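You operate a simulated robot arm through the tools that you are given. There is no shell and no other tool.

Carry out the task below with a simulated robot arm. There is one attempt and no reset: what you move stays moved.

## Task
Put things in order on the far end of the long bench. At the end: the yellow spray can (marked "POLISH") from the far end of the long bench stands where the green bracket pattern stood; the green bracket pattern from the far end of the long bench stands where the brown wooden pad stood; the blue handled pad stands where the yellow spray can stood; the silver round block stands on top of the silver slotted plate; the brown wooden pad from the far end of the long bench stands on top of the silver top die half (marked "B2"); whatever was shut is shut again. Leave all else as you found it, and nothing knocked over.

Only the result counts: the job must be done as asked and must still hold three seconds after the hand-in. Knocking over, shifting, dropping, spilling or breaking anything else fails it.

## Robot
A 6-joint arm with a two-finger parallel gripper, fixed in place. Base frame: the origin is at the foot of the arm, x ahead of it, y to its left, z up; the work surface is at about z = 85. Lengths are in cm, angles in degrees, forces in N, time in s.
With the tool pointing down near the work surface it reaches from about 24 to 64 cm from the base axis. Its first joint turns from -66.0 to 66.0 degrees. Payload 2.7 kg.
Tool frame: the origin (TCP) lies between the finger pads and is the grasp point; the fingertips stand 2.3 cm ahead of it; z points along the fingers, y is the line along which they close. The gripper opens to 9.4 cm. The fingers are 3.8 cm wide and 1 cm thick; the gripper's body (5.4 by 9.6 cm) begins 3.9 cm behind the TCP.
Orientation is that of the tool frame in the base frame, as [roll, pitch, yaw] about the fixed x, y, z axes, in that order (R = Rz(yaw) Ry(pitch) Rx(roll)). With the fingers straight down and closing along the base's y, the tool's x points along the base's -x, its y along +y and its z along -z.

## Interface
- The arm moves only by the tool send_rows. Its argument "deltas" is a list of rows, each a list of 3 entries, a list of its own where there are three numbers: the finger opening in cm, from 0 to 9.4, then the shift along the tool's x, y, z in cm, then the turn, a rotation vector about the tool's x, y, z in degrees. In form: [[hand, [tx, ty, tz], [wx, wy, wz]], ...]. A call has 1 to 20 rows; each row shifts and turns the commanded pose from where the row before left it, along the tool's axes as they then stand. A row lasts 0.2 s, in which the tool goes at most 5 cm and 8.6 degrees; a call with a longer step from one row to the next is refused whole, and so is a gripper value outside its range. Where a pose cannot be reached the arm comes as near as it can. A force on the tool above 40 N (or 10 N above the force at the start of the call, whichever is more), or a blocked arm, ends the call early, and 0.2 s more pass. Each finger travels about 4.5 cm/s and halts on what it meets, pressing with about 30 N; the grip force reading is that of the motor and also rises with nothing between the fingers. The clock runs only during rows and for 0.2 s after the last one: add rows that do not move to give the fingers time. It gives the time, the measured TCP pose, the force on the tool (base axes), the opening and the grip force at its end, in the units of the frame above (readings bear some noise), with the torque about the TCP (base axes, N m) and any sound that the robot's microphone picked up.
- Cameras (640 x 400 px; columns grow to the right, rows downward): "scene" is fixed at [8.48, -46.79, 138.89]; the picture's right is [0.41, -0.91, 0.00], its down [-0.63, -0.28, -0.73] and it looks along [0.66, 0.30, -0.69] (base axes); focal length 316 px, centre (320, 200). "wrist" rides on the gripper at [8.6, 1.6, -7.4] in the tool frame; the picture's right is [-0.18, 0.98, 0.00], its down [-0.58, -0.11, -0.81] and it looks along [-0.79, -0.15, 0.59] (tool axes); focal length 243 px, centre (320, 200). There is no depth. A picture from a camera that has moved, and an enlarged one, comes with that camera's place and axes in the base frame and with its lens. The place of the scene camera against the robot may be out by one fixed shift of up to 1.2 cm in any direction.
- grab_frame(camera): a new picture of that camera. No time passes.
- zoom(camera, box): a new picture of the part [left, top, right, bottom] of that camera's present view, enlarged. No time passes.
- job_done(): hands the job in; it is judged then, once.

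Places have to be worked out from the pictures, the camera data and where the tool is seen. Open the gripper and draw the arm clear of the work before you hand the job in, unless the task says otherwise.

The tools are called after "Call:" as a command line: name --argument value ..., lists and objects as JSON in quotes. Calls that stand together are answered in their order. send_rows: Moves the arm, as the interface text tells. Its arguments: {"type":"object","properties":{"deltas":{"type":"array","items":{"type":"array"}}},"required":["deltas"]} The other tools are called the same way: grab_frame (camera) takes a picture; zoom (camera, box) takes an enlarged picture of a part of a camera's view; job_done () hands the job in.

At the start:

```text
time: 0.0
eef_pos: [33.83, -14.77, 116.4]
tcp_rot: [180.0, 0.1, -179.9]
wrist_force: [-0.2, 0.0, -0.2]
ft_torque: [0.03, -0.03, -0.01]
opening: 9.4
grip_force: 0.0
```

scene: 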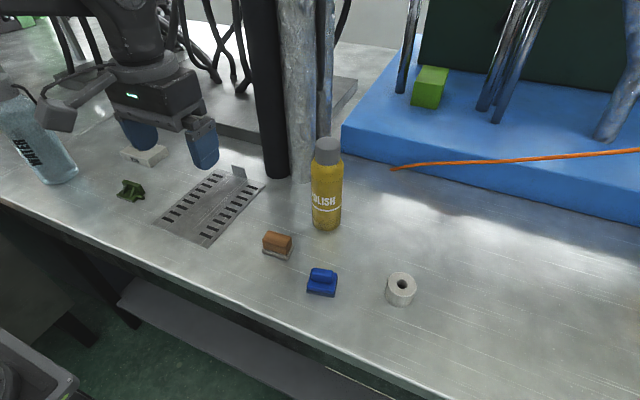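
wrist: 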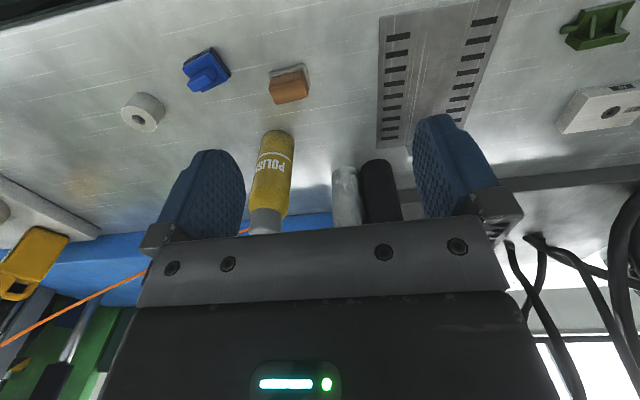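

I'll start by looking at close-ups of the scene to identify each object before moving anything.

Call:
zoom --camera "scene" --box '[80, 120, 280, 245]'

Call:
zoom --camera "scene" --box '[230, 120, 430, 320]'

Call:
zoom --camera "scene" --box '[0, 0, 200, 125]'

Call:
zoom --camera "wrist" --box '[360, 0, 640, 175]'

Call:
zoom --camera "wrist" --box '[0, 0, 360, 225]'

Call:
zoom --camera "scene" --box '[340, 0, 640, 188]'

```text
3.20 times, centred on (180, 182) of scene
camera zoom: at [8.48, -46.79, 138.89], right [0.41, -0.91, 0.0], down [-0.63, -0.28, -0.73], along [0.66, 0.3, -0.69], focal length 1010 px, centre (768, 256)
```

zoom: 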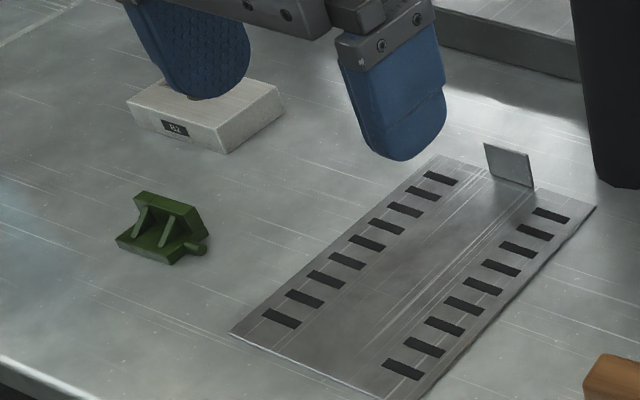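

```text
2.00 times, centred on (330, 220) of scene
camera zoom: at [8.48, -46.79, 138.89], right [0.41, -0.91, 0.0], down [-0.63, -0.28, -0.73], along [0.66, 0.3, -0.69], focal length 631 px, centre (300, 160)
```

zoom: 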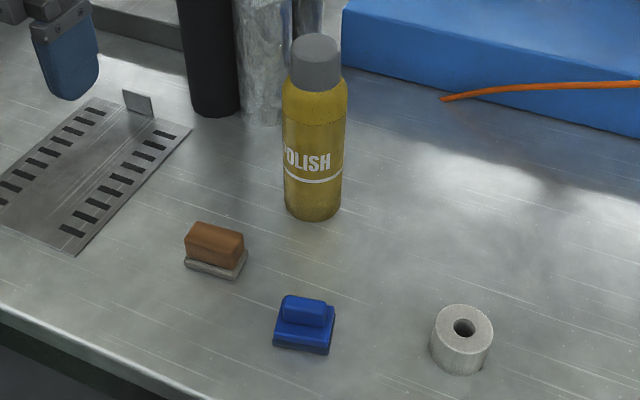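

```text
3.20 times, centred on (100, 62) of scene
camera zoom: at [8.48, -46.79, 138.89], right [0.41, -0.91, 0.0], down [-0.63, -0.28, -0.73], along [0.66, 0.3, -0.69], focal length 1010 px, centre (1024, 640)
```

zoom: 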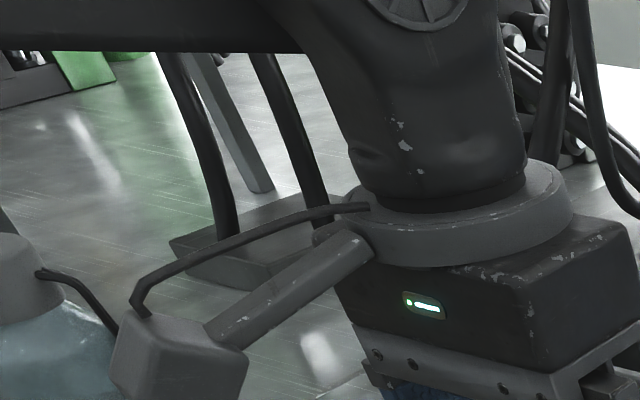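

```text
2.29 times, centred on (500, 88) of wrist
camera zoom: at [25.16, -12.96, 123.83], right [0.18, 0.98, 0.0], down [0.58, -0.11, 0.81], along [0.79, -0.15, -0.59], focal length 555 px, centre (-91, 457)
```

zoom: 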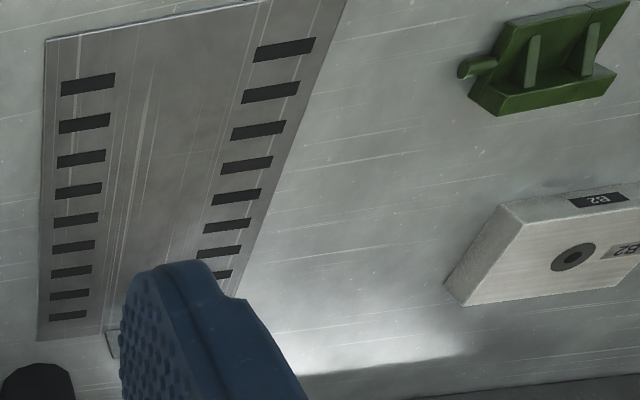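

```text
1.78 times, centred on (180, 112) of wrist
camera zoom: at [25.16, -12.96, 123.83], right [0.18, 0.98, 0.0], down [0.58, -0.11, 0.81], along [0.79, -0.15, -0.59], focal length 431 px, centre (569, 356)
```

zoom: 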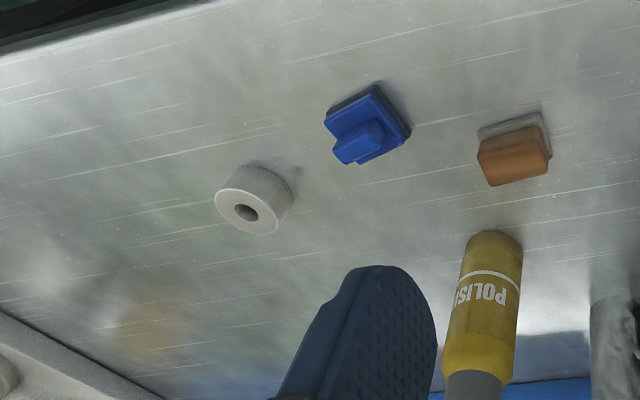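

```text
2.13 times, centred on (490, 94) of scene
camera zoom: at [8.48, -46.79, 138.89], right [0.41, -0.91, 0.0], down [-0.63, -0.28, -0.73], along [0.66, 0.3, -0.69], focal length 671 px, centre (-42, 426)
```

zoom: 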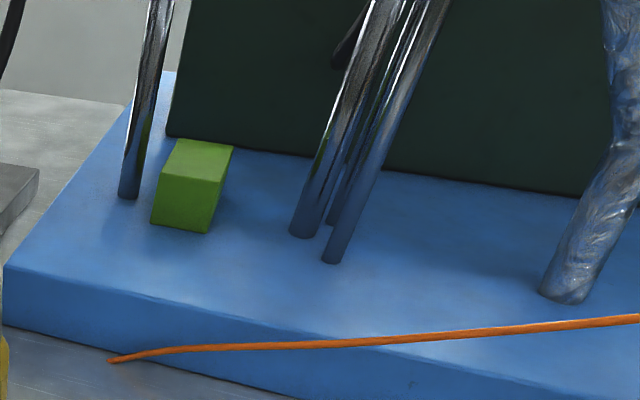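

The scene shows the yellow can, brown pad, blue pad, round block, slotted plate, B2 die and green bracket; nothing appears to be shut. I'll zoom the wrist view on each for precise positions.

Call:
zoom --camera "wrist" --box '[100, 30, 260, 130]'

Call:
zoom --camera "wrist" --box '[220, 50, 380, 150]'

Call:
zoom --camera "wrist" --box '[480, 0, 640, 100]'

Call:
zoom --camera "wrist" --box '[480, 60, 640, 160]'

Call:
zoom --camera "scene" --box '[220, 220, 380, 320]'

```text
4.00 times, centred on (180, 80) of wrist
camera zoom: at [25.16, -12.96, 123.83], right [0.18, 0.98, 0.0], down [0.58, -0.11, 0.81], along [0.79, -0.15, -0.59], focal length 970 px, centre (880, 680)
```

zoom: 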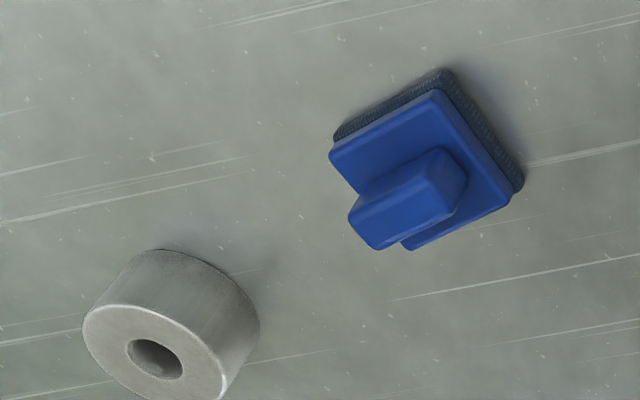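

```text
4.00 times, centred on (300, 100) of wrist
camera zoom: at [25.16, -12.96, 123.83], right [0.18, 0.98, 0.0], down [0.58, -0.11, 0.81], along [0.79, -0.15, -0.59], focal length 970 px, centre (400, 600)
```

zoom: 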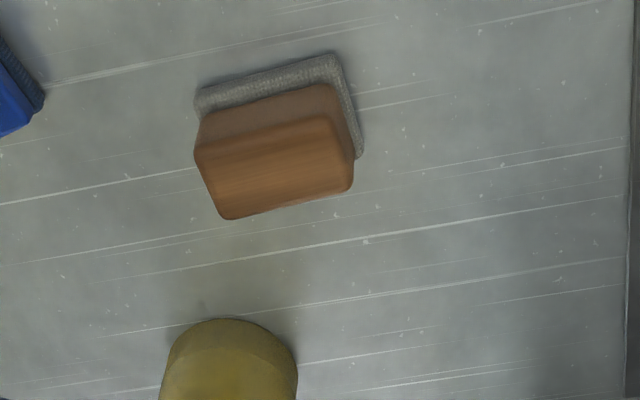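

```text
4.00 times, centred on (560, 50) of wrist
camera zoom: at [25.16, -12.96, 123.83], right [0.18, 0.98, 0.0], down [0.58, -0.11, 0.81], along [0.79, -0.15, -0.59], focal length 970 px, centre (-640, 800)
```

zoom: 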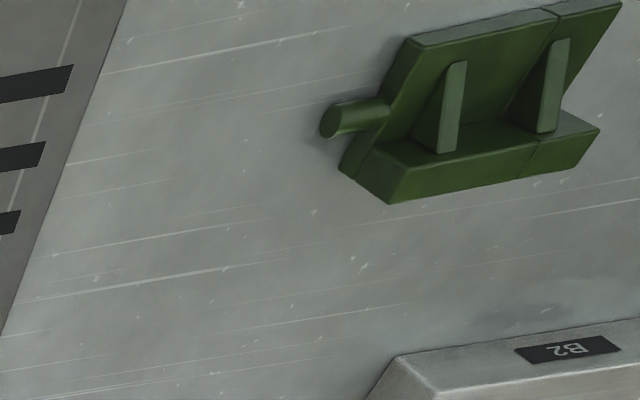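

```text
4.00 times, centred on (560, 110) of wrist
camera zoom: at [25.16, -12.96, 123.83], right [0.18, 0.98, 0.0], down [0.58, -0.11, 0.81], along [0.79, -0.15, -0.59], focal length 970 px, centre (-640, 560)
```

zoom: 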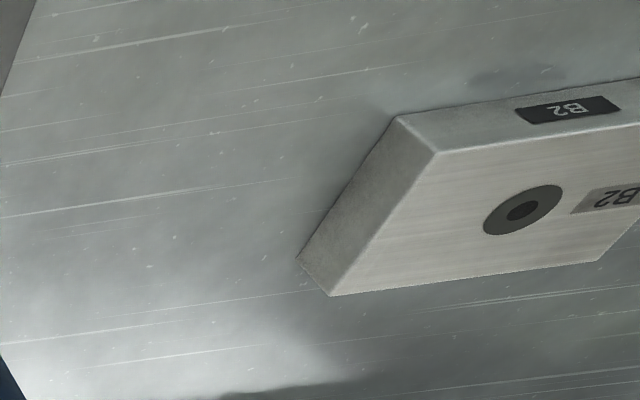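

```text
4.00 times, centred on (300, 270) of scene
camera zoom: at [8.48, -46.79, 138.89], right [0.41, -0.91, 0.0], down [-0.63, -0.28, -0.73], along [0.66, 0.3, -0.69], focal length 1262 px, centre (400, -80)
```

zoom: 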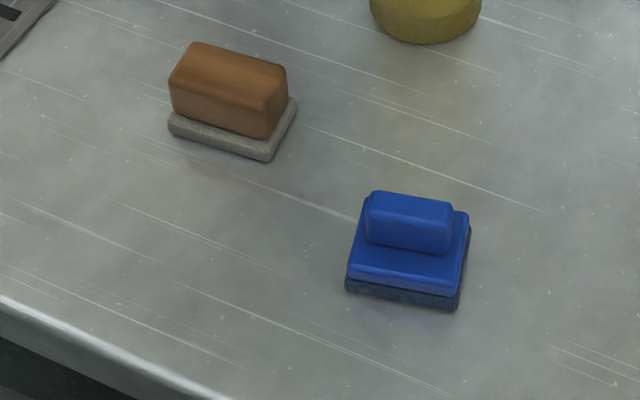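

From the wrist view I estimate: brown pad ≈(44.5,-21.4), blue pad ≈(40.3,-33.6), can ≈(56,-27), green ≈(44,21), die B2 ≈(58,31), round block ≈(44,-47). I'll move high toward the left side to look at the die, bracket and plate closer.

Call:
send_rows --deltas '[[9.4, [-0.5, 3.8, 0.6], [0, 0, 0]], [9.4, [-0.5, 3.8, 0.6], [0, 0, 0]], [9.4, [-0.5, 3.8, 0.6], [0, 0, 0]], [9.4, [-0.5, 3.8, 0.6], [0, 0, 0]], [9.4, [-0.5, 3.8, 0.6], [0, 0, 0]], [9.4, [-0.5, 3.8, 0.6], [0, 0, 0]], [9.4, [-0.5, 3.8, 0.6], [0, 0, 0]], [9.4, [-0.5, 3.8, 0.6], [0, 0, 0]], [9.4, [-0.5, 3.8, 0.6], [0, 0, 0]], [9.4, [-0.5, 3.8, 0.6], [0, 0, 0]], [9.4, [0, 0, 0], [0, 0, 0]], [9.4, [0, 0, 0], [0, 0, 0]]]'

```text
time: 2.6
eef_pos: [38.91, 23.47, 110.14]
tcp_rot: [-180.0, 0.0, -180.0]
wrist_force: [-0.2, 0.9, -0.1]
ft_torque: [0.0, -0.02, -0.01]
opening: 9.4
grip_force: 0.0
```

The tool is now at (38.9, 23.5, 110.1). I'll take pictures from here.

Call:
grab_frame --camera "wrist"

Call:
grab_frame --camera "scene"

```text
taken
camera wrist: at [30.17, 25.12, 117.67], right [0.18, 0.98, 0.0], down [0.58, -0.11, 0.81], along [0.79, -0.15, -0.59], focal length 243 px, centre (320, 200)
```

wrist: 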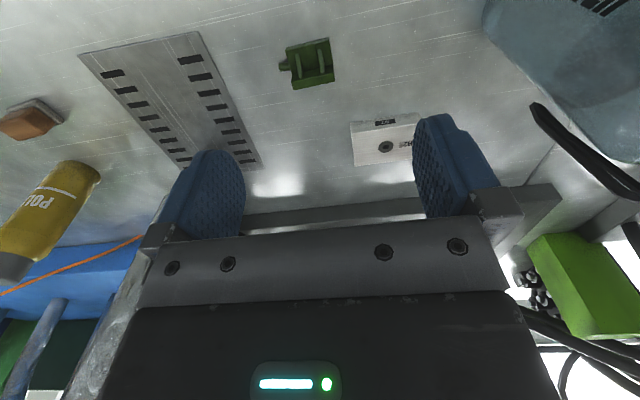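

```text
taken
```

scene: 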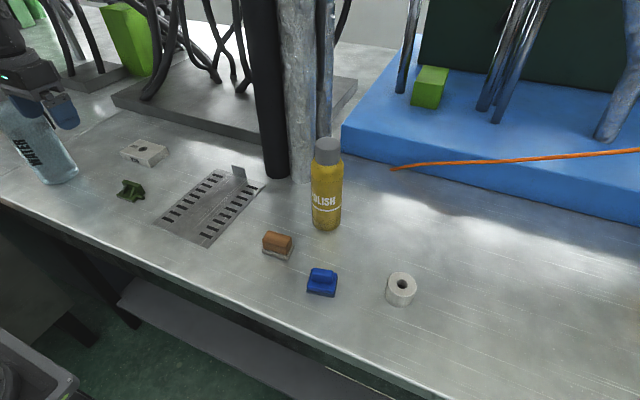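

Call:
zoom --camera "wrist" --box '[320, 90, 480, 190]'

Call:
zoom --camera "wrist" --box '[230, 10, 390, 110]'

Call:
zoom --camera "wrist" --box '[60, 20, 300, 170]'

Call:
zoom --camera "scene" --box '[90, 130, 190, 210]'

Call:
zoom --camera "scene" --box '[0, 60, 160, 220]'

```text
4.00 times, centred on (400, 140) of wrist
camera zoom: at [30.17, 25.12, 117.67], right [0.18, 0.98, 0.0], down [0.58, -0.11, 0.81], along [0.79, -0.15, -0.59], focal length 970 px, centre (0, 440)
```

zoom: 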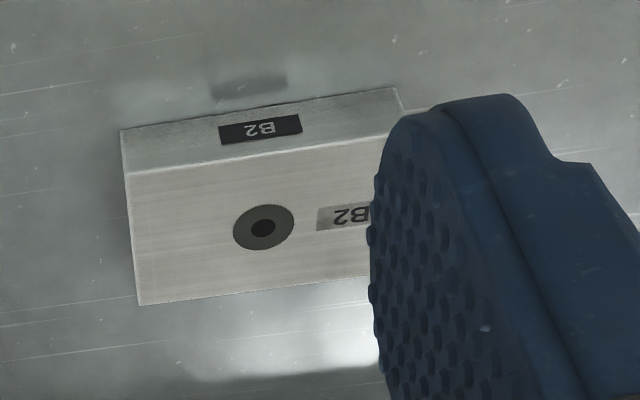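

```text
4.00 times, centred on (310, 60) of wrist
camera zoom: at [30.17, 25.12, 117.67], right [0.18, 0.98, 0.0], down [0.58, -0.11, 0.81], along [0.79, -0.15, -0.59], focal length 970 px, centre (360, 760)
```

zoom: 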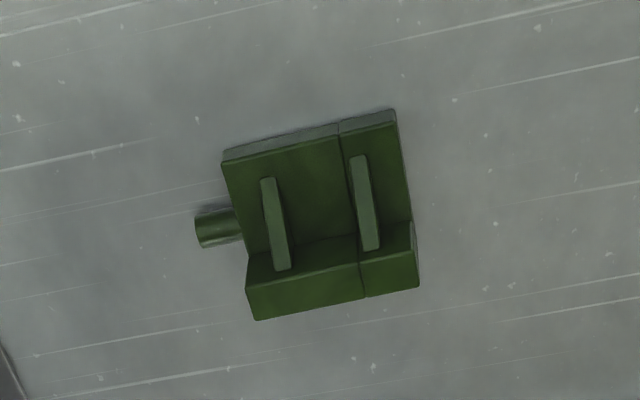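

```text
2.67 times, centred on (180, 95) of wrist
camera zoom: at [30.17, 25.12, 117.67], right [0.18, 0.98, 0.0], down [0.58, -0.11, 0.81], along [0.79, -0.15, -0.59], focal length 647 px, centre (693, 480)
```

zoom: 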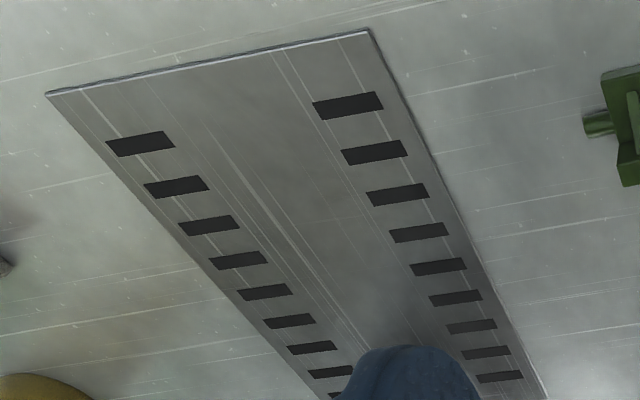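

```text
5.00 times, centred on (140, 170) of scene
camera zoom: at [8.48, -46.79, 138.89], right [0.41, -0.91, 0.0], down [-0.63, -0.28, -0.73], along [0.66, 0.3, -0.69], focal length 1577 px, centre (1220, 350)
```

zoom: 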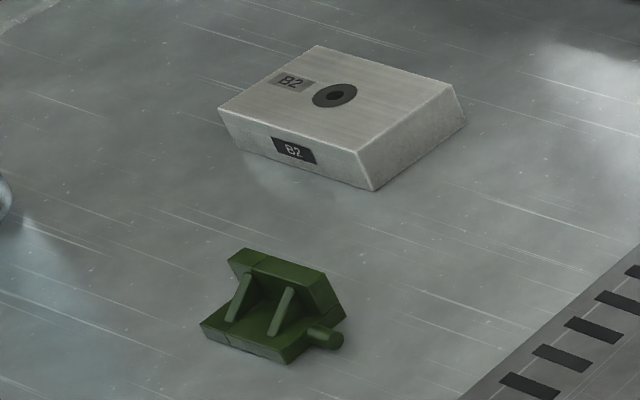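

```text
2.50 times, centred on (80, 140) of scene
camera zoom: at [8.48, -46.79, 138.89], right [0.41, -0.91, 0.0], down [-0.63, -0.28, -0.73], along [0.66, 0.3, -0.69], focal length 789 px, centre (920, 350)
```

zoom: 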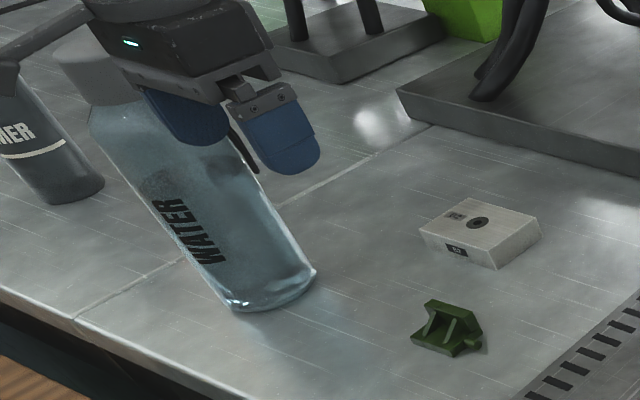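

The die top looks flat (z≈87.5, ring decal only). I'll zoom in further on the bracket to understand its shape before gripping.

Call:
zoom --camera "wrist" --box '[270, 30, 350, 80]'

Call:
zoom --camera "scene" --box '[105, 165, 169, 205]'

Call:
zoom --camera "scene" --box '[150, 150, 280, 250]'

Call:
zoom --camera "wrist" --box '[0, 80, 160, 180]'

```text
8.00 times, centred on (310, 55) of wrist
camera zoom: at [30.17, 25.12, 117.67], right [0.18, 0.98, 0.0], down [0.58, -0.11, 0.81], along [0.79, -0.15, -0.59], focal length 1941 px, centre (400, 1360)
```

zoom: 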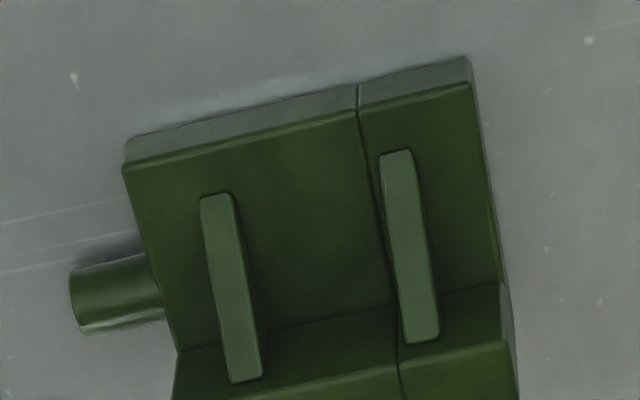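

```text
10.00 times, centred on (137, 185) of scene
camera zoom: at [8.48, -46.79, 138.89], right [0.41, -0.91, 0.0], down [-0.63, -0.28, -0.73], along [0.66, 0.3, -0.69], focal length 3155 px, centre (2150, 350)
```

zoom: 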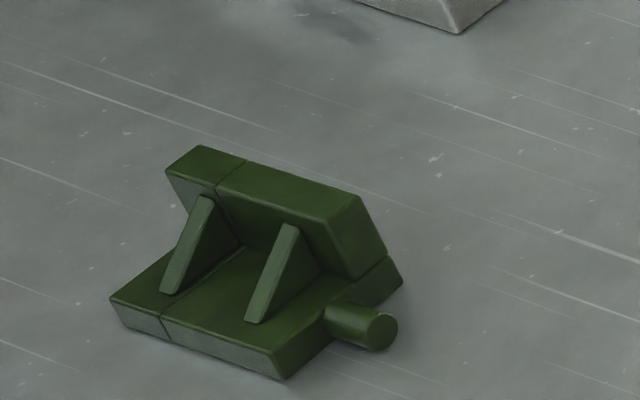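

```text
4.00 times, centred on (215, 200) of scene
camera zoom: at [8.48, -46.79, 138.89], right [0.41, -0.91, 0.0], down [-0.63, -0.28, -0.73], along [0.66, 0.3, -0.69], focal length 1262 px, centre (740, 200)
```

zoom: 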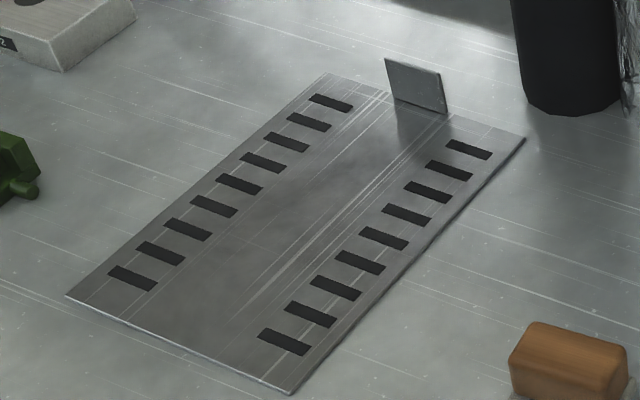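

```text
4.00 times, centred on (80, 130) of wrist
camera zoom: at [30.17, 25.12, 117.67], right [0.18, 0.98, 0.0], down [0.58, -0.11, 0.81], along [0.79, -0.15, -0.59], focal length 970 px, centre (1280, 480)
```

zoom: 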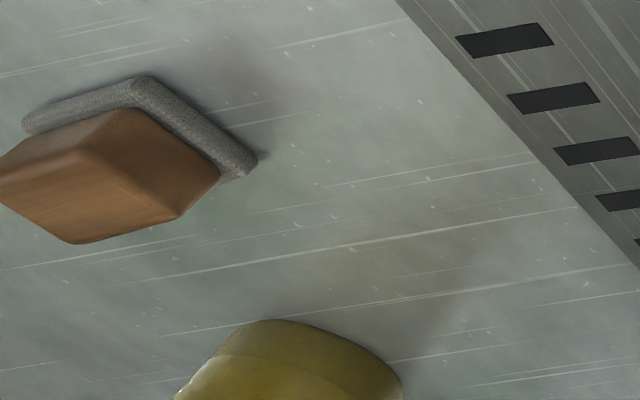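

I've got the bracket's shape (3 cm tall L, wall on +x side, peg on −y side) and the plate spans x≈38–61, y≈−8–9. Next I go above the brown pad at z≈100 to look before gripping.

Call:
send_rows --deltas '[[9.4, [-0.5, -4.11, 0], [0, 0, 0]], [9.4, [-0.5, -4.11, 0], [0, 0, 0]], [9.4, [-0.5, -4.11, 0], [0, 0, 0]], [9.4, [-0.5, -4.11, 0], [0, 0, 0]], [9.4, [-0.5, -4.11, 0], [0, 0, 0]], [9.4, [-0.5, -4.11, 0], [0, 0, 0]], [9.4, [-0.5, -4.11, 0], [0, 0, 0]], [9.4, [-0.5, -4.11, 0], [0, 0, 0]], [9.4, [-0.5, -4.11, 0], [0, 0, 0]], [9.4, [-0.5, -4.11, 0], [0, 0, 0]], [9.4, [-0.5, -4.11, 0], [0, 0, 0]], [9.4, [0, 0, 3.3], [0, 0, 0]], [9.4, [0, 0, 3.3], [0, 0, 0]], [9.4, [0, 0, 3.3], [0, 0, 0]], [9.4, [0, 0, 0], [0, 0, 0]], [9.4, [0, 0, 0], [0, 0, 0]]]'

Call:
grab_frame --camera "wrist"

Call:
zoom --camera "wrist" --box '[240, 10, 400, 110]'

Call:
grab_frame --camera "scene"

```text
time: 6.0
eef_pos: [44.28, -21.97, 100.5]
tcp_rot: [-180.0, 0.0, -180.0]
wrist_force: [0.7, 0.2, 0.8]
ft_torque: [-0.02, 0.04, 0.01]
opening: 9.42
grip_force: 0.1
```

```text
taken
camera wrist: at [35.53, -20.23, 108.04], right [0.18, 0.98, 0.0], down [0.58, -0.11, 0.81], along [0.79, -0.15, -0.59], focal length 243 px, centre (320, 200)
```

wrist: 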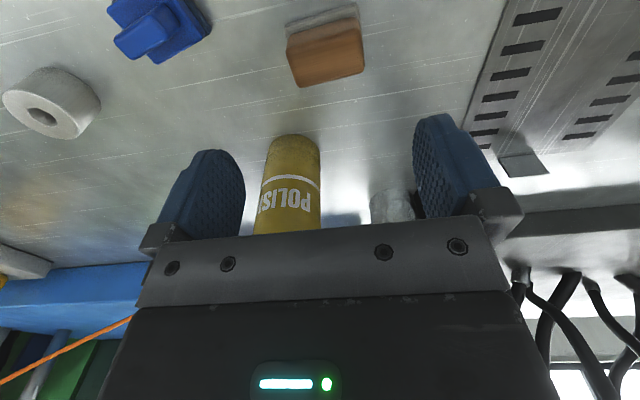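

```text
4.00 times, centred on (320, 60) of wrist
camera zoom: at [35.53, -20.23, 108.04], right [0.18, 0.98, 0.0], down [0.58, -0.11, 0.81], along [0.79, -0.15, -0.59], focal length 970 px, centre (320, 760)
```

zoom: 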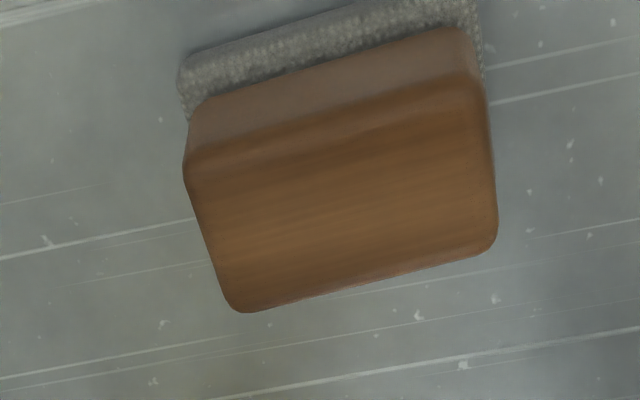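

```text
taken
```

scene: 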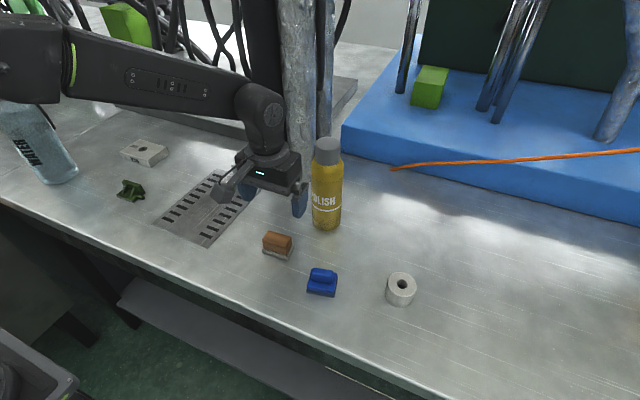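

Brown pad measured at about (44.5, −21.35), turned ≈4.5° CCW, top at z≈88. I'll align the tool, lower partway and check before the final descent.

Call:
send_rows --deltas '[[9.4, [-0.17, 0.63, 0], [0, 0, -4.5]], [9.4, [0, 0, 3], [0, 0, 0]], [9.4, [0, 0, 3], [0, 0, 0]], [9.4, [0, 0, 2], [0, 0, 0]], [9.4, [0, 0, 0], [0, 0, 0]], [9.4, [0, 0, 0], [0, 0, 0]]]'

Call:
grab_frame --camera "wrist"

Call:
zoom --camera "scene" --box '[200, 160, 360, 260]'

```text
time: 7.4
eef_pos: [44.57, -21.19, 92.54]
tcp_rot: [180.0, 0.0, -175.3]
wrist_force: [-0.3, -0.7, -0.5]
ft_torque: [0.02, 0.0, 0.0]
opening: 9.4
grip_force: 0.1
```

```text
taken
camera wrist: at [35.79, -20.14, 100.0], right [0.11, 0.99, 0.0], down [0.59, -0.06, 0.81], along [0.8, -0.09, -0.59], focal length 243 px, centre (320, 200)
```

wrist: 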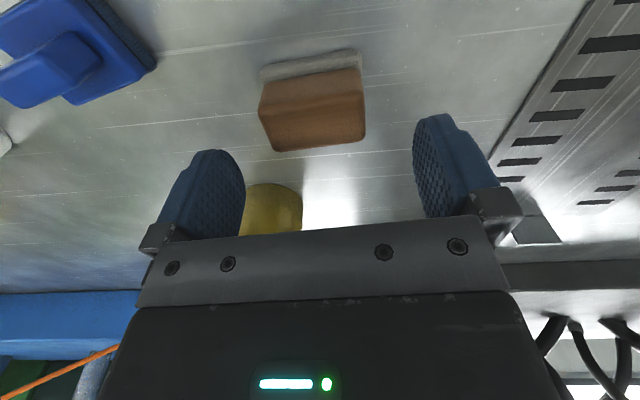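

```text
4.00 times, centred on (280, 210) of scene
camera zoom: at [8.48, -46.79, 138.89], right [0.41, -0.91, 0.0], down [-0.63, -0.28, -0.73], along [0.66, 0.3, -0.69], focal length 1262 px, centre (480, 160)
```

zoom: 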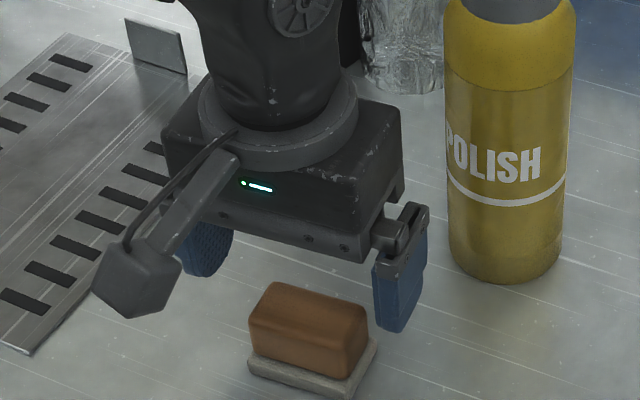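

The pad sits between the fingers, still 4 cm below. One closer zoom to verify the alignment.

Call:
zoom --camera "wrist" --box '[230, 30, 390, 160]'

```text
3.08 times, centred on (310, 95) of wrist
camera zoom: at [35.79, -20.14, 100.0], right [0.11, 0.99, 0.0], down [0.59, -0.06, 0.81], along [0.8, -0.09, -0.59], focal length 746 px, centre (351, 523)
```

zoom: 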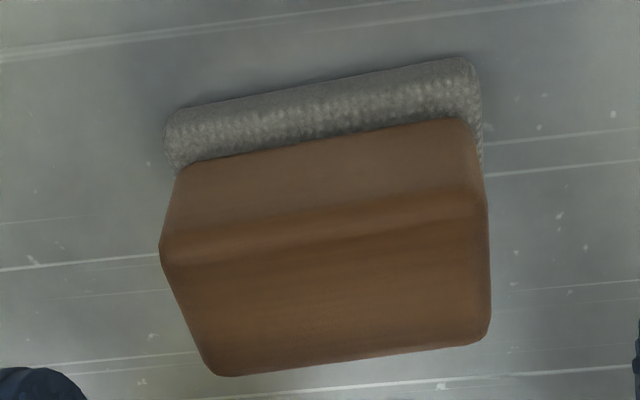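

Alignment confirmed (center ≈(44.55, −21.35), yaw ≈4.9°). Lowering to z≈88.4 and closing on the wooden part.

Call:
send_rows --deltas '[[9.4, [0, 0, 2], [0, 0, 0]], [9.4, [0, 0, 1.5], [0, 0, 0]], [9.4, [0, 0, 0.6], [0, 0, 0]], [9.4, [0, 0, 0], [0, 0, 0]], [4.0, [0, 0, 0], [0, 0, 0]], [4.0, [0, 0, 0], [0, 0, 0]], [4.0, [0, 0, 0], [0, 0, 0]], [4.0, [0, 0, 0], [0, 0, 0]], [4.0, [0, 0, 0], [0, 0, 0]]]'

Call:
grab_frame --camera "wrist"

Call:
zoom --camera "scene" --box '[200, 180, 360, 280]'

```text
time: 9.4
eef_pos: [44.66, -21.34, 88.32]
tcp_rot: [180.0, -0.1, -175.5]
wrist_force: [1.0, -0.1, 0.4]
ft_torque: [0.02, 0.03, 0.03]
opening: 5.88
grip_force: 29.7
```

```text
taken
camera wrist: at [35.77, -20.18, 95.85], right [0.11, 0.99, 0.0], down [0.59, -0.06, 0.81], along [0.8, -0.09, -0.59], focal length 243 px, centre (320, 200)
```

wrist: 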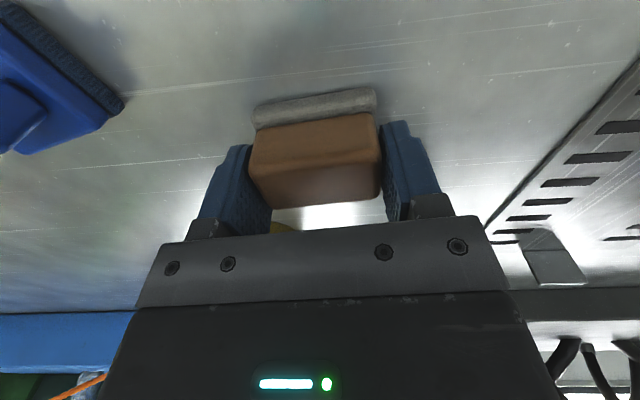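

```text
4.00 times, centred on (280, 230) of scene
camera zoom: at [8.48, -46.79, 138.89], right [0.41, -0.91, 0.0], down [-0.63, -0.28, -0.73], along [0.66, 0.3, -0.69], focal length 1262 px, centre (480, 80)
```

zoom: 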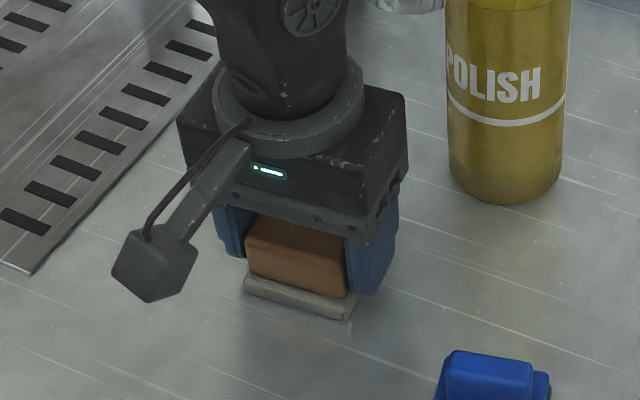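

Grip is firm (5.88 cm opening, 29.7 N). I lift the brown pad 10 cm and carry it towards the die.

Call:
send_rows --deltas '[[4.0, [0, 0, -1], [0, 0, 0]], [4.0, [0, 0, -3], [0, 0, 0]], [4.0, [0, 0, -3], [0, 0, 0]], [4.0, [0, 0, -3], [0, 0, 0]], [4.0, [0, 0, 0], [0, 0, 0]]]'

Call:
grab_frame --camera "wrist"

```text
time: 10.6
eef_pos: [44.31, -21.26, 98.34]
tcp_rot: [-179.9, 0.1, -175.6]
wrist_force: [0.4, 0.3, 0.4]
ft_torque: [0.03, 0.04, 0.02]
opening: 3.98
grip_force: 0.0
```

```text
taken
camera wrist: at [35.61, -20.1, 105.85], right [0.11, 0.99, 0.0], down [0.59, -0.06, 0.81], along [0.8, -0.09, -0.59], focal length 243 px, centre (320, 200)
```

wrist: 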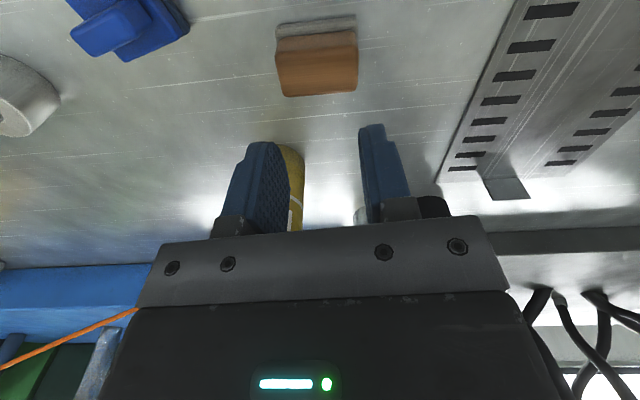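

The pad slipped out of the fingers during the lift (opening fell to 3.98) and is still on the bench. I'll check that it is still upright and where exactly it is.

Call:
zoom --camera "wrist" --box '[240, 0, 400, 100]'

Call:
zoom --camera "scene" --box '[220, 190, 340, 270]'

```text
4.00 times, centred on (320, 50) of wrist
camera zoom: at [35.61, -20.1, 105.85], right [0.11, 0.99, 0.0], down [0.59, -0.06, 0.81], along [0.8, -0.09, -0.59], focal length 970 px, centre (320, 800)
```

zoom: 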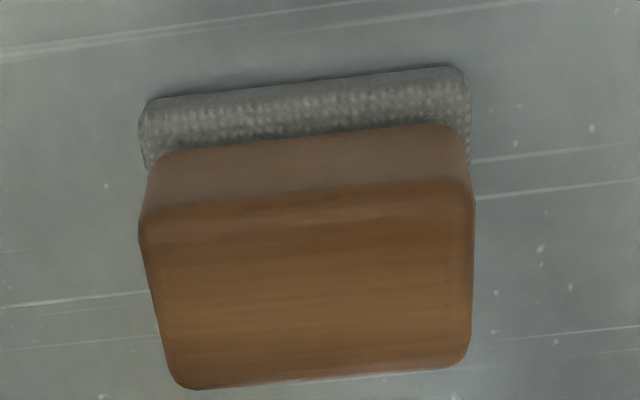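

```text
5.00 times, centred on (280, 230) of scene
camera zoom: at [8.48, -46.79, 138.89], right [0.41, -0.91, 0.0], down [-0.63, -0.28, -0.73], along [0.66, 0.3, -0.69], focal length 1577 px, centre (520, 50)
```

zoom: 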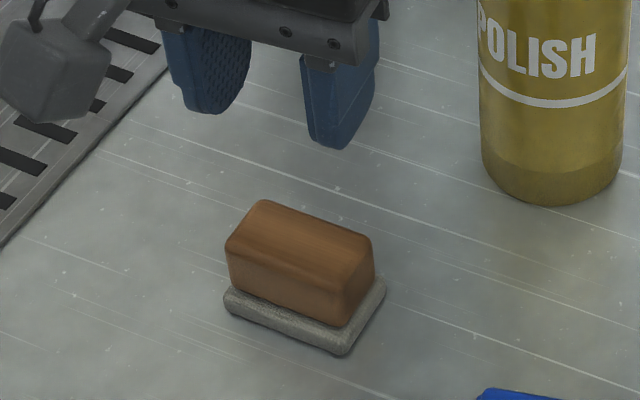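

The pad is upright, now at about (44.3, −21.1) with yaw ≈1°. The 5.88 reading matches the felt's rounded rim, not the wood (≈5.5), so I'll grip slightly higher on the wood only. Reopening and re-aligning.

Call:
send_rows --deltas '[[9.4, [0, 0, 0], [0, 0, 0]], [9.4, [0, 0, 0], [0, 0, 0]], [9.4, [0, 0, 0], [0, 0, 0]], [9.4, [0, 0, 0], [0, 0, 0]], [9.4, [0.18, 0.27, 0], [0, 0, 3.5]], [9.4, [0, 0, 3], [0, 0, 0]], [9.4, [0, 0, 3], [0, 0, 0]], [9.4, [0, 0, 0], [0, 0, 0]], [9.4, [0, 0, 0], [0, 0, 0]]]'

Call:
zoom --camera "wrist" --box '[230, 30, 390, 160]'

Call:
grab_frame --camera "wrist"

```text
time: 12.6
eef_pos: [44.29, -21.04, 92.34]
tcp_rot: [-180.0, 0.1, -179.0]
wrist_force: [0.0, 1.1, 1.0]
ft_torque: [-0.04, 0.0, 0.02]
opening: 9.4
grip_force: 0.0
```

```text
3.08 times, centred on (310, 95) of wrist
camera zoom: at [35.65, -19.4, 99.78], right [0.17, 0.99, 0.0], down [0.58, -0.1, 0.81], along [0.8, -0.13, -0.59], focal length 746 px, centre (351, 523)
```

zoom: 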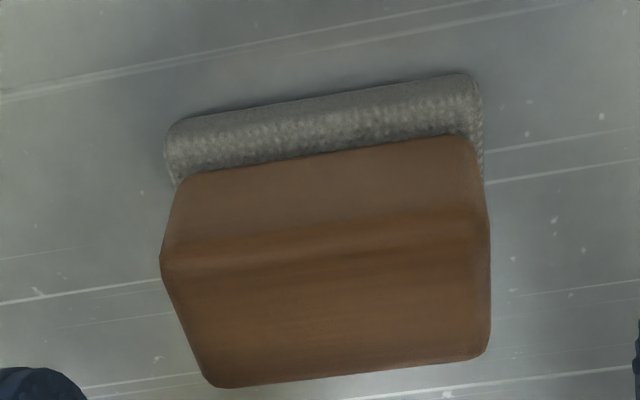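

```text
taken
camera wrist: at [35.65, -19.4, 99.78], right [0.17, 0.99, 0.0], down [0.58, -0.1, 0.81], along [0.8, -0.13, -0.59], focal length 243 px, centre (320, 200)
```

wrist: 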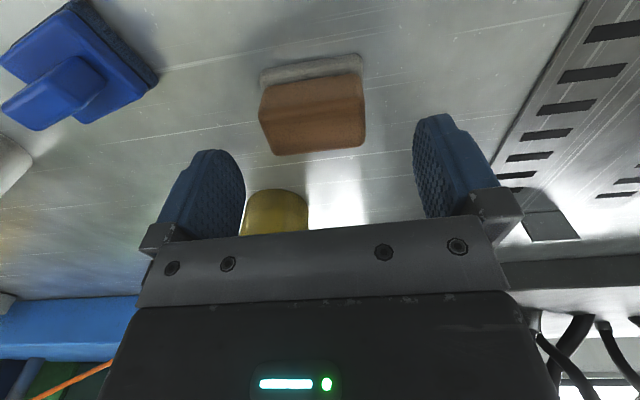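

Same relative view as before, with the pad ≈0.2 cm further out. I lower to z≈88.9 (fingertips above the felt) and close, then check the opening before lifting.

Call:
send_rows --deltas '[[9.4, [-0.25, 0, 2], [0, 0, 0]], [9.4, [0, 0, 1.5], [0, 0, 0]], [9.4, [0, 0, 0], [0, 0, 0]], [4.0, [0, 0, 0], [0, 0, 0]], [4.0, [0, 0, 0], [0, 0, 0]], [4.0, [0, 0, 0], [0, 0, 0]], [4.0, [0, 0, 0], [0, 0, 0]], [4.0, [0, 0, 0], [0, 0, 0]], [4.0, [0, 0, 0], [0, 0, 0]]]'

Call:
grab_frame --camera "wrist"

Call:
zoom --camera "wrist" --box '[190, 80, 450, 240]'

```text
time: 14.6
eef_pos: [44.56, -21.02, 88.78]
tcp_rot: [-180.0, 0.0, -179.0]
wrist_force: [1.2, 0.2, -0.5]
ft_torque: [-0.03, -0.05, -0.04]
opening: 5.52
grip_force: 30.4
```

```text
taken
camera wrist: at [35.96, -19.38, 96.25], right [0.17, 0.99, 0.0], down [0.58, -0.1, 0.81], along [0.79, -0.13, -0.59], focal length 243 px, centre (320, 200)
```

wrist: 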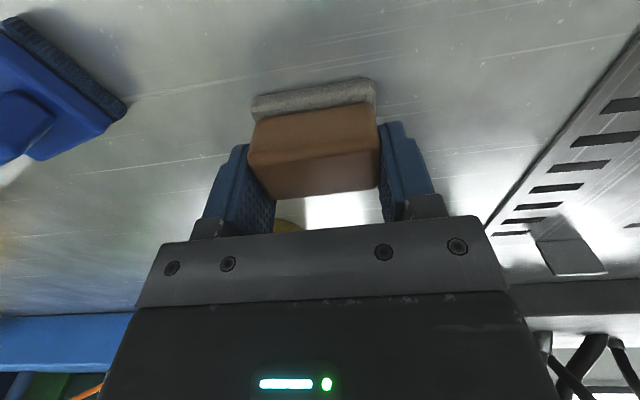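

```text
2.46 times, centred on (320, 160) of wrist
camera zoom: at [35.96, -19.38, 96.25], right [0.17, 0.99, 0.0], down [0.58, -0.1, 0.81], along [0.79, -0.13, -0.59], focal length 597 px, centre (320, 298)
```

zoom: 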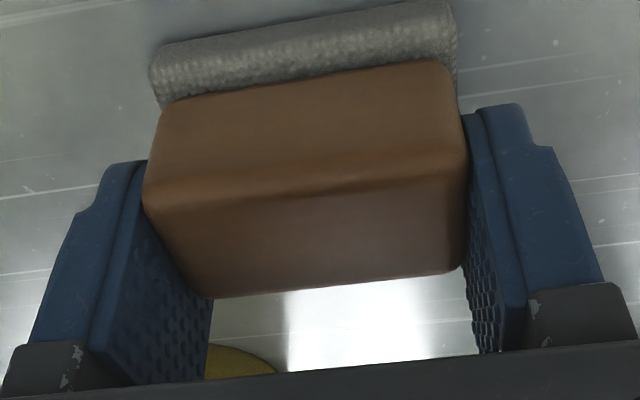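

Opening is now 5.52 — the wood itself. A slow 1.5 cm test lift to check that it holds.

Call:
send_rows --deltas '[[4.0, [0, 0, -0.3], [0, 0, 0]], [4.0, [0, 0, -0.5], [0, 0, 0]], [4.0, [0, 0, -0.7], [0, 0, 0]], [4.0, [0, 0, 0], [0, 0, 0]], [4.0, [0, 0, 0], [0, 0, 0]]]'

Call:
zoom --camera "wrist" --box '[190, 80, 450, 240]'

Call:
zoom --camera "scene" --box '[220, 190, 340, 270]'

```text
time: 15.8
eef_pos: [44.61, -20.92, 90.3]
tcp_rot: [-180.0, 0.0, -179.0]
wrist_force: [0.7, 0.8, -0.3]
ft_torque: [0.03, 0.01, 0.0]
opening: 5.55
grip_force: 30.1
```

```text
2.46 times, centred on (320, 160) of wrist
camera zoom: at [35.92, -19.41, 97.86], right [0.17, 0.99, 0.0], down [0.58, -0.1, 0.81], along [0.8, -0.13, -0.59], focal length 597 px, centre (320, 298)
```

zoom: 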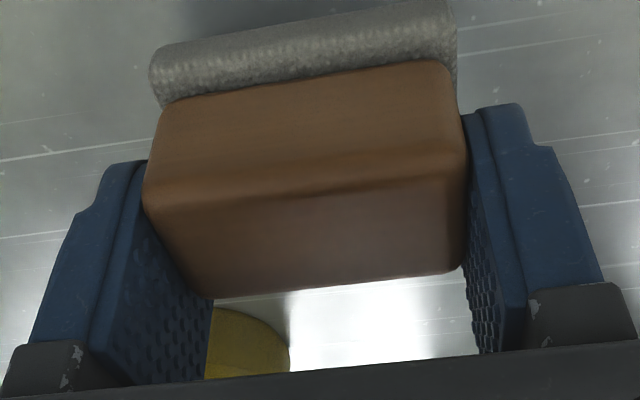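

```text
5.00 times, centred on (280, 230) of scene
camera zoom: at [8.48, -46.79, 138.89], right [0.41, -0.91, 0.0], down [-0.63, -0.28, -0.73], along [0.66, 0.3, -0.69], focal length 1577 px, centre (520, 50)
```

zoom: 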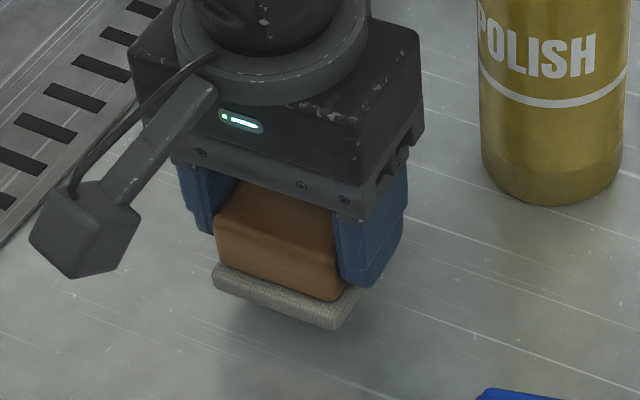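

The hold is solid and the pad is light. I lift it to z≈99 and carry it across to near the die.

Call:
send_rows --deltas '[[4.0, [0, 0, -2.6], [0, 0, 0]], [4.0, [0, 0, -3], [0, 0, 0]], [4.0, [0, 0, -3], [0, 0, 0]], [4.0, [-1.041, 3.898, 0], [0, 0, 0]], [4.0, [-1.041, 3.898, 0], [0, 0, 0]], [4.0, [-1.041, 3.898, 0], [0, 0, 0]], [4.0, [-1.041, 3.898, 0], [0, 0, 0]], [4.0, [-1.041, 3.898, 0], [0, 0, 0]], [4.0, [-1.041, 3.898, 0], [0, 0, 0]], [4.0, [-1.041, 3.898, 0], [0, 0, 0]], [4.0, [-1.041, 3.898, 0], [0, 0, 0]], [4.0, [-1.041, 3.898, 0], [0, 0, 0]], [4.0, [-1.041, 3.898, 0], [0, 0, 0]], [4.0, [-1.041, 3.898, 0], [0, 0, 0]], [4.0, [-1.041, 3.898, 0], [0, 0, 0]], [4.0, [-1.041, 3.898, 0], [0, 0, 1]], [4.0, [0, 0, 0], [0, 0, 0]], [4.0, [0, 0, 0], [0, 0, 0]]]'

Call:
grab_frame --camera "wrist"

Call:
grab_frame --camera "scene"

```text
time: 19.6
eef_pos: [56.2, 29.32, 99.01]
tcp_rot: [-179.9, 0.0, 180.0]
wrist_force: [1.1, 0.1, -0.4]
ft_torque: [-0.04, 0.0, 0.01]
opening: 5.52
grip_force: 30.0
out of reach, approached as far as the arm can: row 16
```

```text
taken
camera wrist: at [47.51, 31.02, 106.52], right [0.18, 0.98, 0.0], down [0.58, -0.11, 0.81], along [0.79, -0.15, -0.59], focal length 243 px, centre (320, 200)
```

wrist: 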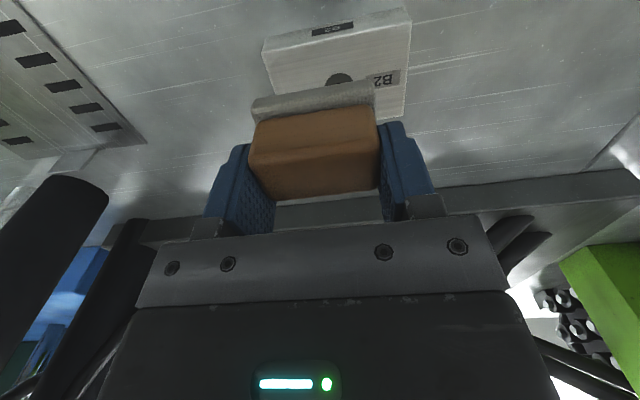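

```text
taken
```

scene: 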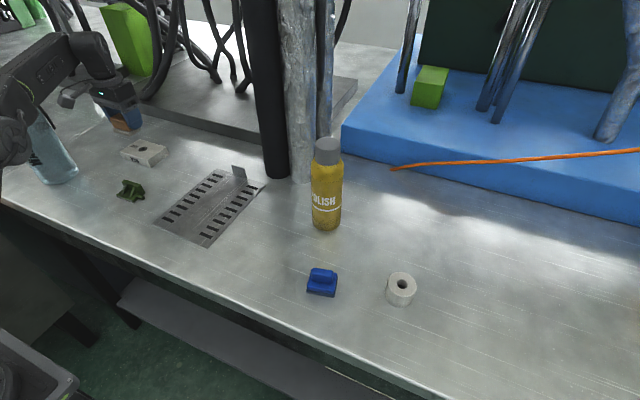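

The arm's limit here is ≈63.4 cm radius at z=99. I'll aim slightly closer on the die (57, 28.7) and lower to z≈93 to see what's reachable.

Call:
send_rows --deltas '[[4.0, [0.2, -1.1, 0], [0, 0, 0]], [4.0, [0, 0, 2], [0, 0, 0]], [4.0, [0, 0, 2], [0, 0, 0]], [4.0, [0, 0, 2], [0, 0, 0]], [4.0, [0, 0, 0], [0, 0, 0]], [4.0, [0, 0, 0], [0, 0, 0]]]'

Call:
grab_frame --camera "wrist"

Call:
zoom --camera "scene" --box '[70, 90, 190, 190]'

```text
time: 21.0
eef_pos: [55.99, 28.05, 93.15]
tcp_rot: [-180.0, 0.0, -180.0]
wrist_force: [0.1, 0.3, -0.9]
ft_torque: [-0.01, -0.02, -0.01]
opening: 5.53
grip_force: 30.1
```

```text
taken
camera wrist: at [47.26, 29.78, 100.55], right [0.18, 0.98, 0.0], down [0.58, -0.11, 0.81], along [0.79, -0.15, -0.59], focal length 243 px, centre (320, 200)
```

wrist: 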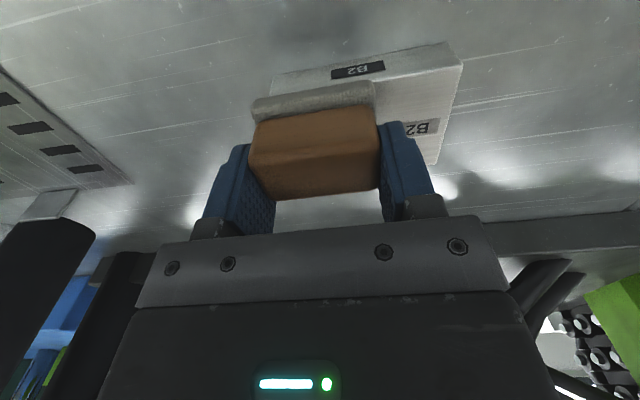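

```text
4.00 times, centred on (130, 140) of scene
camera zoom: at [8.48, -46.79, 138.89], right [0.41, -0.91, 0.0], down [-0.63, -0.28, -0.73], along [0.66, 0.3, -0.69], focal length 1262 px, centre (1080, 440)
```

zoom: 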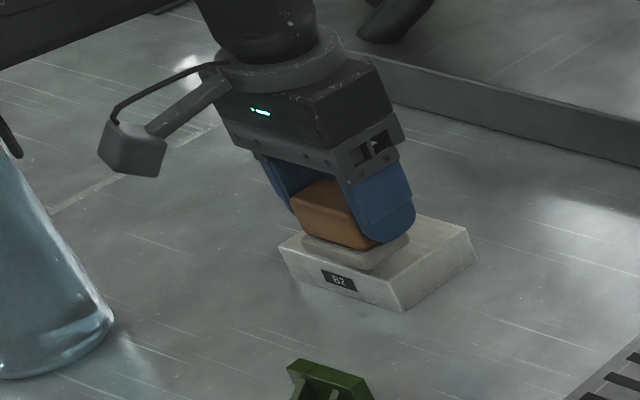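

The arm tracks here at (56.0, 28.1). I push outward a bit more to better center the pad on the die, still 1.5 cm above its top.

Call:
send_rows --deltas '[[4.0, [-0.6, 0.6, 0], [0, 0, 0]], [4.0, [-0.6, 0.6, 0], [0, 0, 0]], [4.0, [0, 0, 0], [0, 0, 0]], [4.0, [0, 0, 0], [0, 0, 0]]]'

Call:
grab_frame --camera "wrist"

Call:
zoom --camera "scene" --box '[70, 90, 190, 190]'

```text
time: 22.0
eef_pos: [57.05, 29.22, 93.07]
tcp_rot: [179.9, 0.1, -180.0]
wrist_force: [0.1, -0.3, 0.0]
ft_torque: [0.01, 0.01, -0.01]
opening: 5.51
grip_force: 30.5
```

```text
taken
camera wrist: at [48.4, 30.93, 100.53], right [0.18, 0.98, 0.0], down [0.58, -0.11, 0.81], along [0.79, -0.15, -0.59], focal length 243 px, centre (320, 200)
```

wrist: 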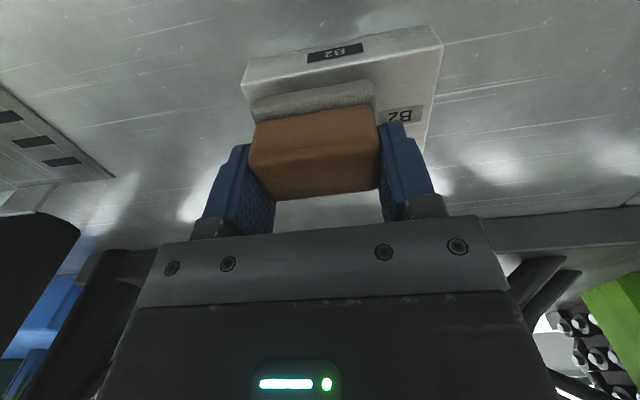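

```text
4.00 times, centred on (130, 140) of scene
camera zoom: at [8.48, -46.79, 138.89], right [0.41, -0.91, 0.0], down [-0.63, -0.28, -0.73], along [0.66, 0.3, -0.69], focal length 1262 px, centre (1080, 440)
```

zoom: 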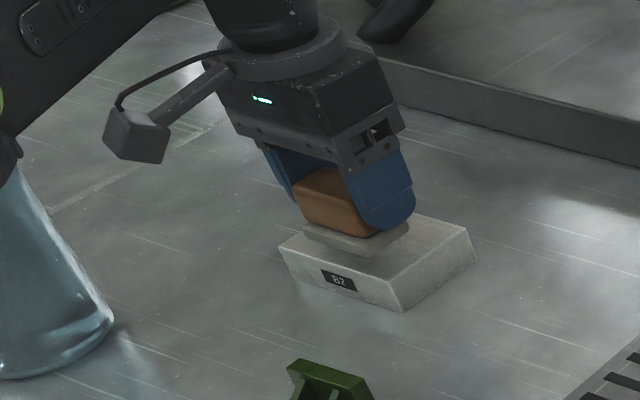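

At (57.05, 29.2) the pad's footprint sits fully within the die top. I lower gently towards contact.

Call:
send_rows --deltas '[[4.0, [0, 0, 0.7], [0, 0, 0]], [4.0, [0, 0, 0.5], [0, 0, 0]], [4.0, [0, 0, 0.1], [0, 0, 0]], [4.0, [0, 0, 0.1], [0, 0, 0]], [4.0, [0, 0, 0], [0, 0, 0]], [4.0, [0, 0, 0], [0, 0, 0]]]'

Call:
zoom --camera "wrist" --box '[190, 20, 470, 220]'

Call:
zoom --camera "scene" --box '[110, 120, 190, 180]'

```text
time: 23.4
eef_pos: [57.07, 29.3, 91.84]
tcp_rot: [-180.0, -0.1, -180.0]
wrist_force: [0.5, -0.2, -0.7]
ft_torque: [-0.03, 0.0, 0.0]
opening: 5.53
grip_force: 30.2
```

```text
2.00 times, centred on (330, 120) of wrist
camera zoom: at [48.41, 30.99, 99.25], right [0.18, 0.98, 0.0], down [0.58, -0.11, 0.81], along [0.79, -0.15, -0.59], focal length 485 px, centre (300, 360)
```

zoom: 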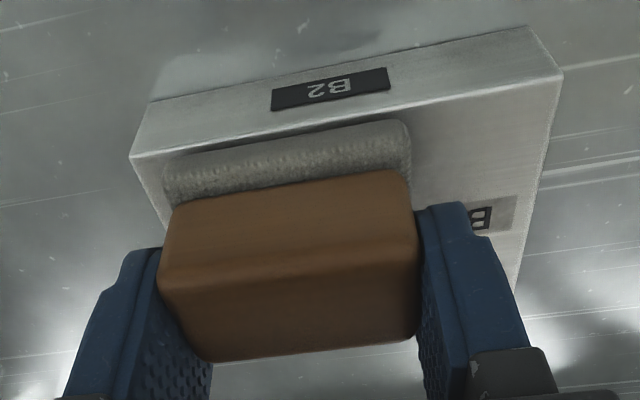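

```text
6.67 times, centred on (150, 150) of scene
camera zoom: at [8.48, -46.79, 138.89], right [0.41, -0.91, 0.0], down [-0.63, -0.28, -0.73], along [0.66, 0.3, -0.69], focal length 2103 px, centre (1453, 533)
```

zoom: 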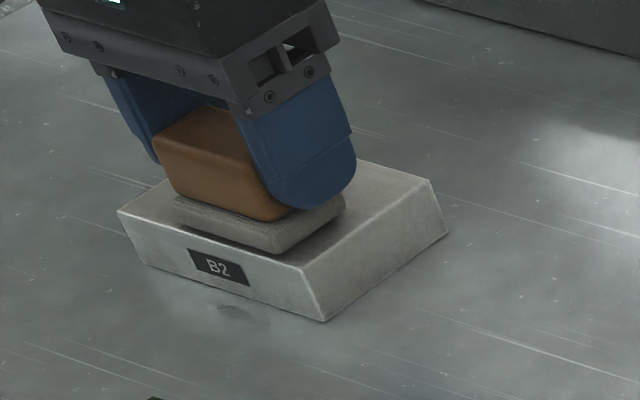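

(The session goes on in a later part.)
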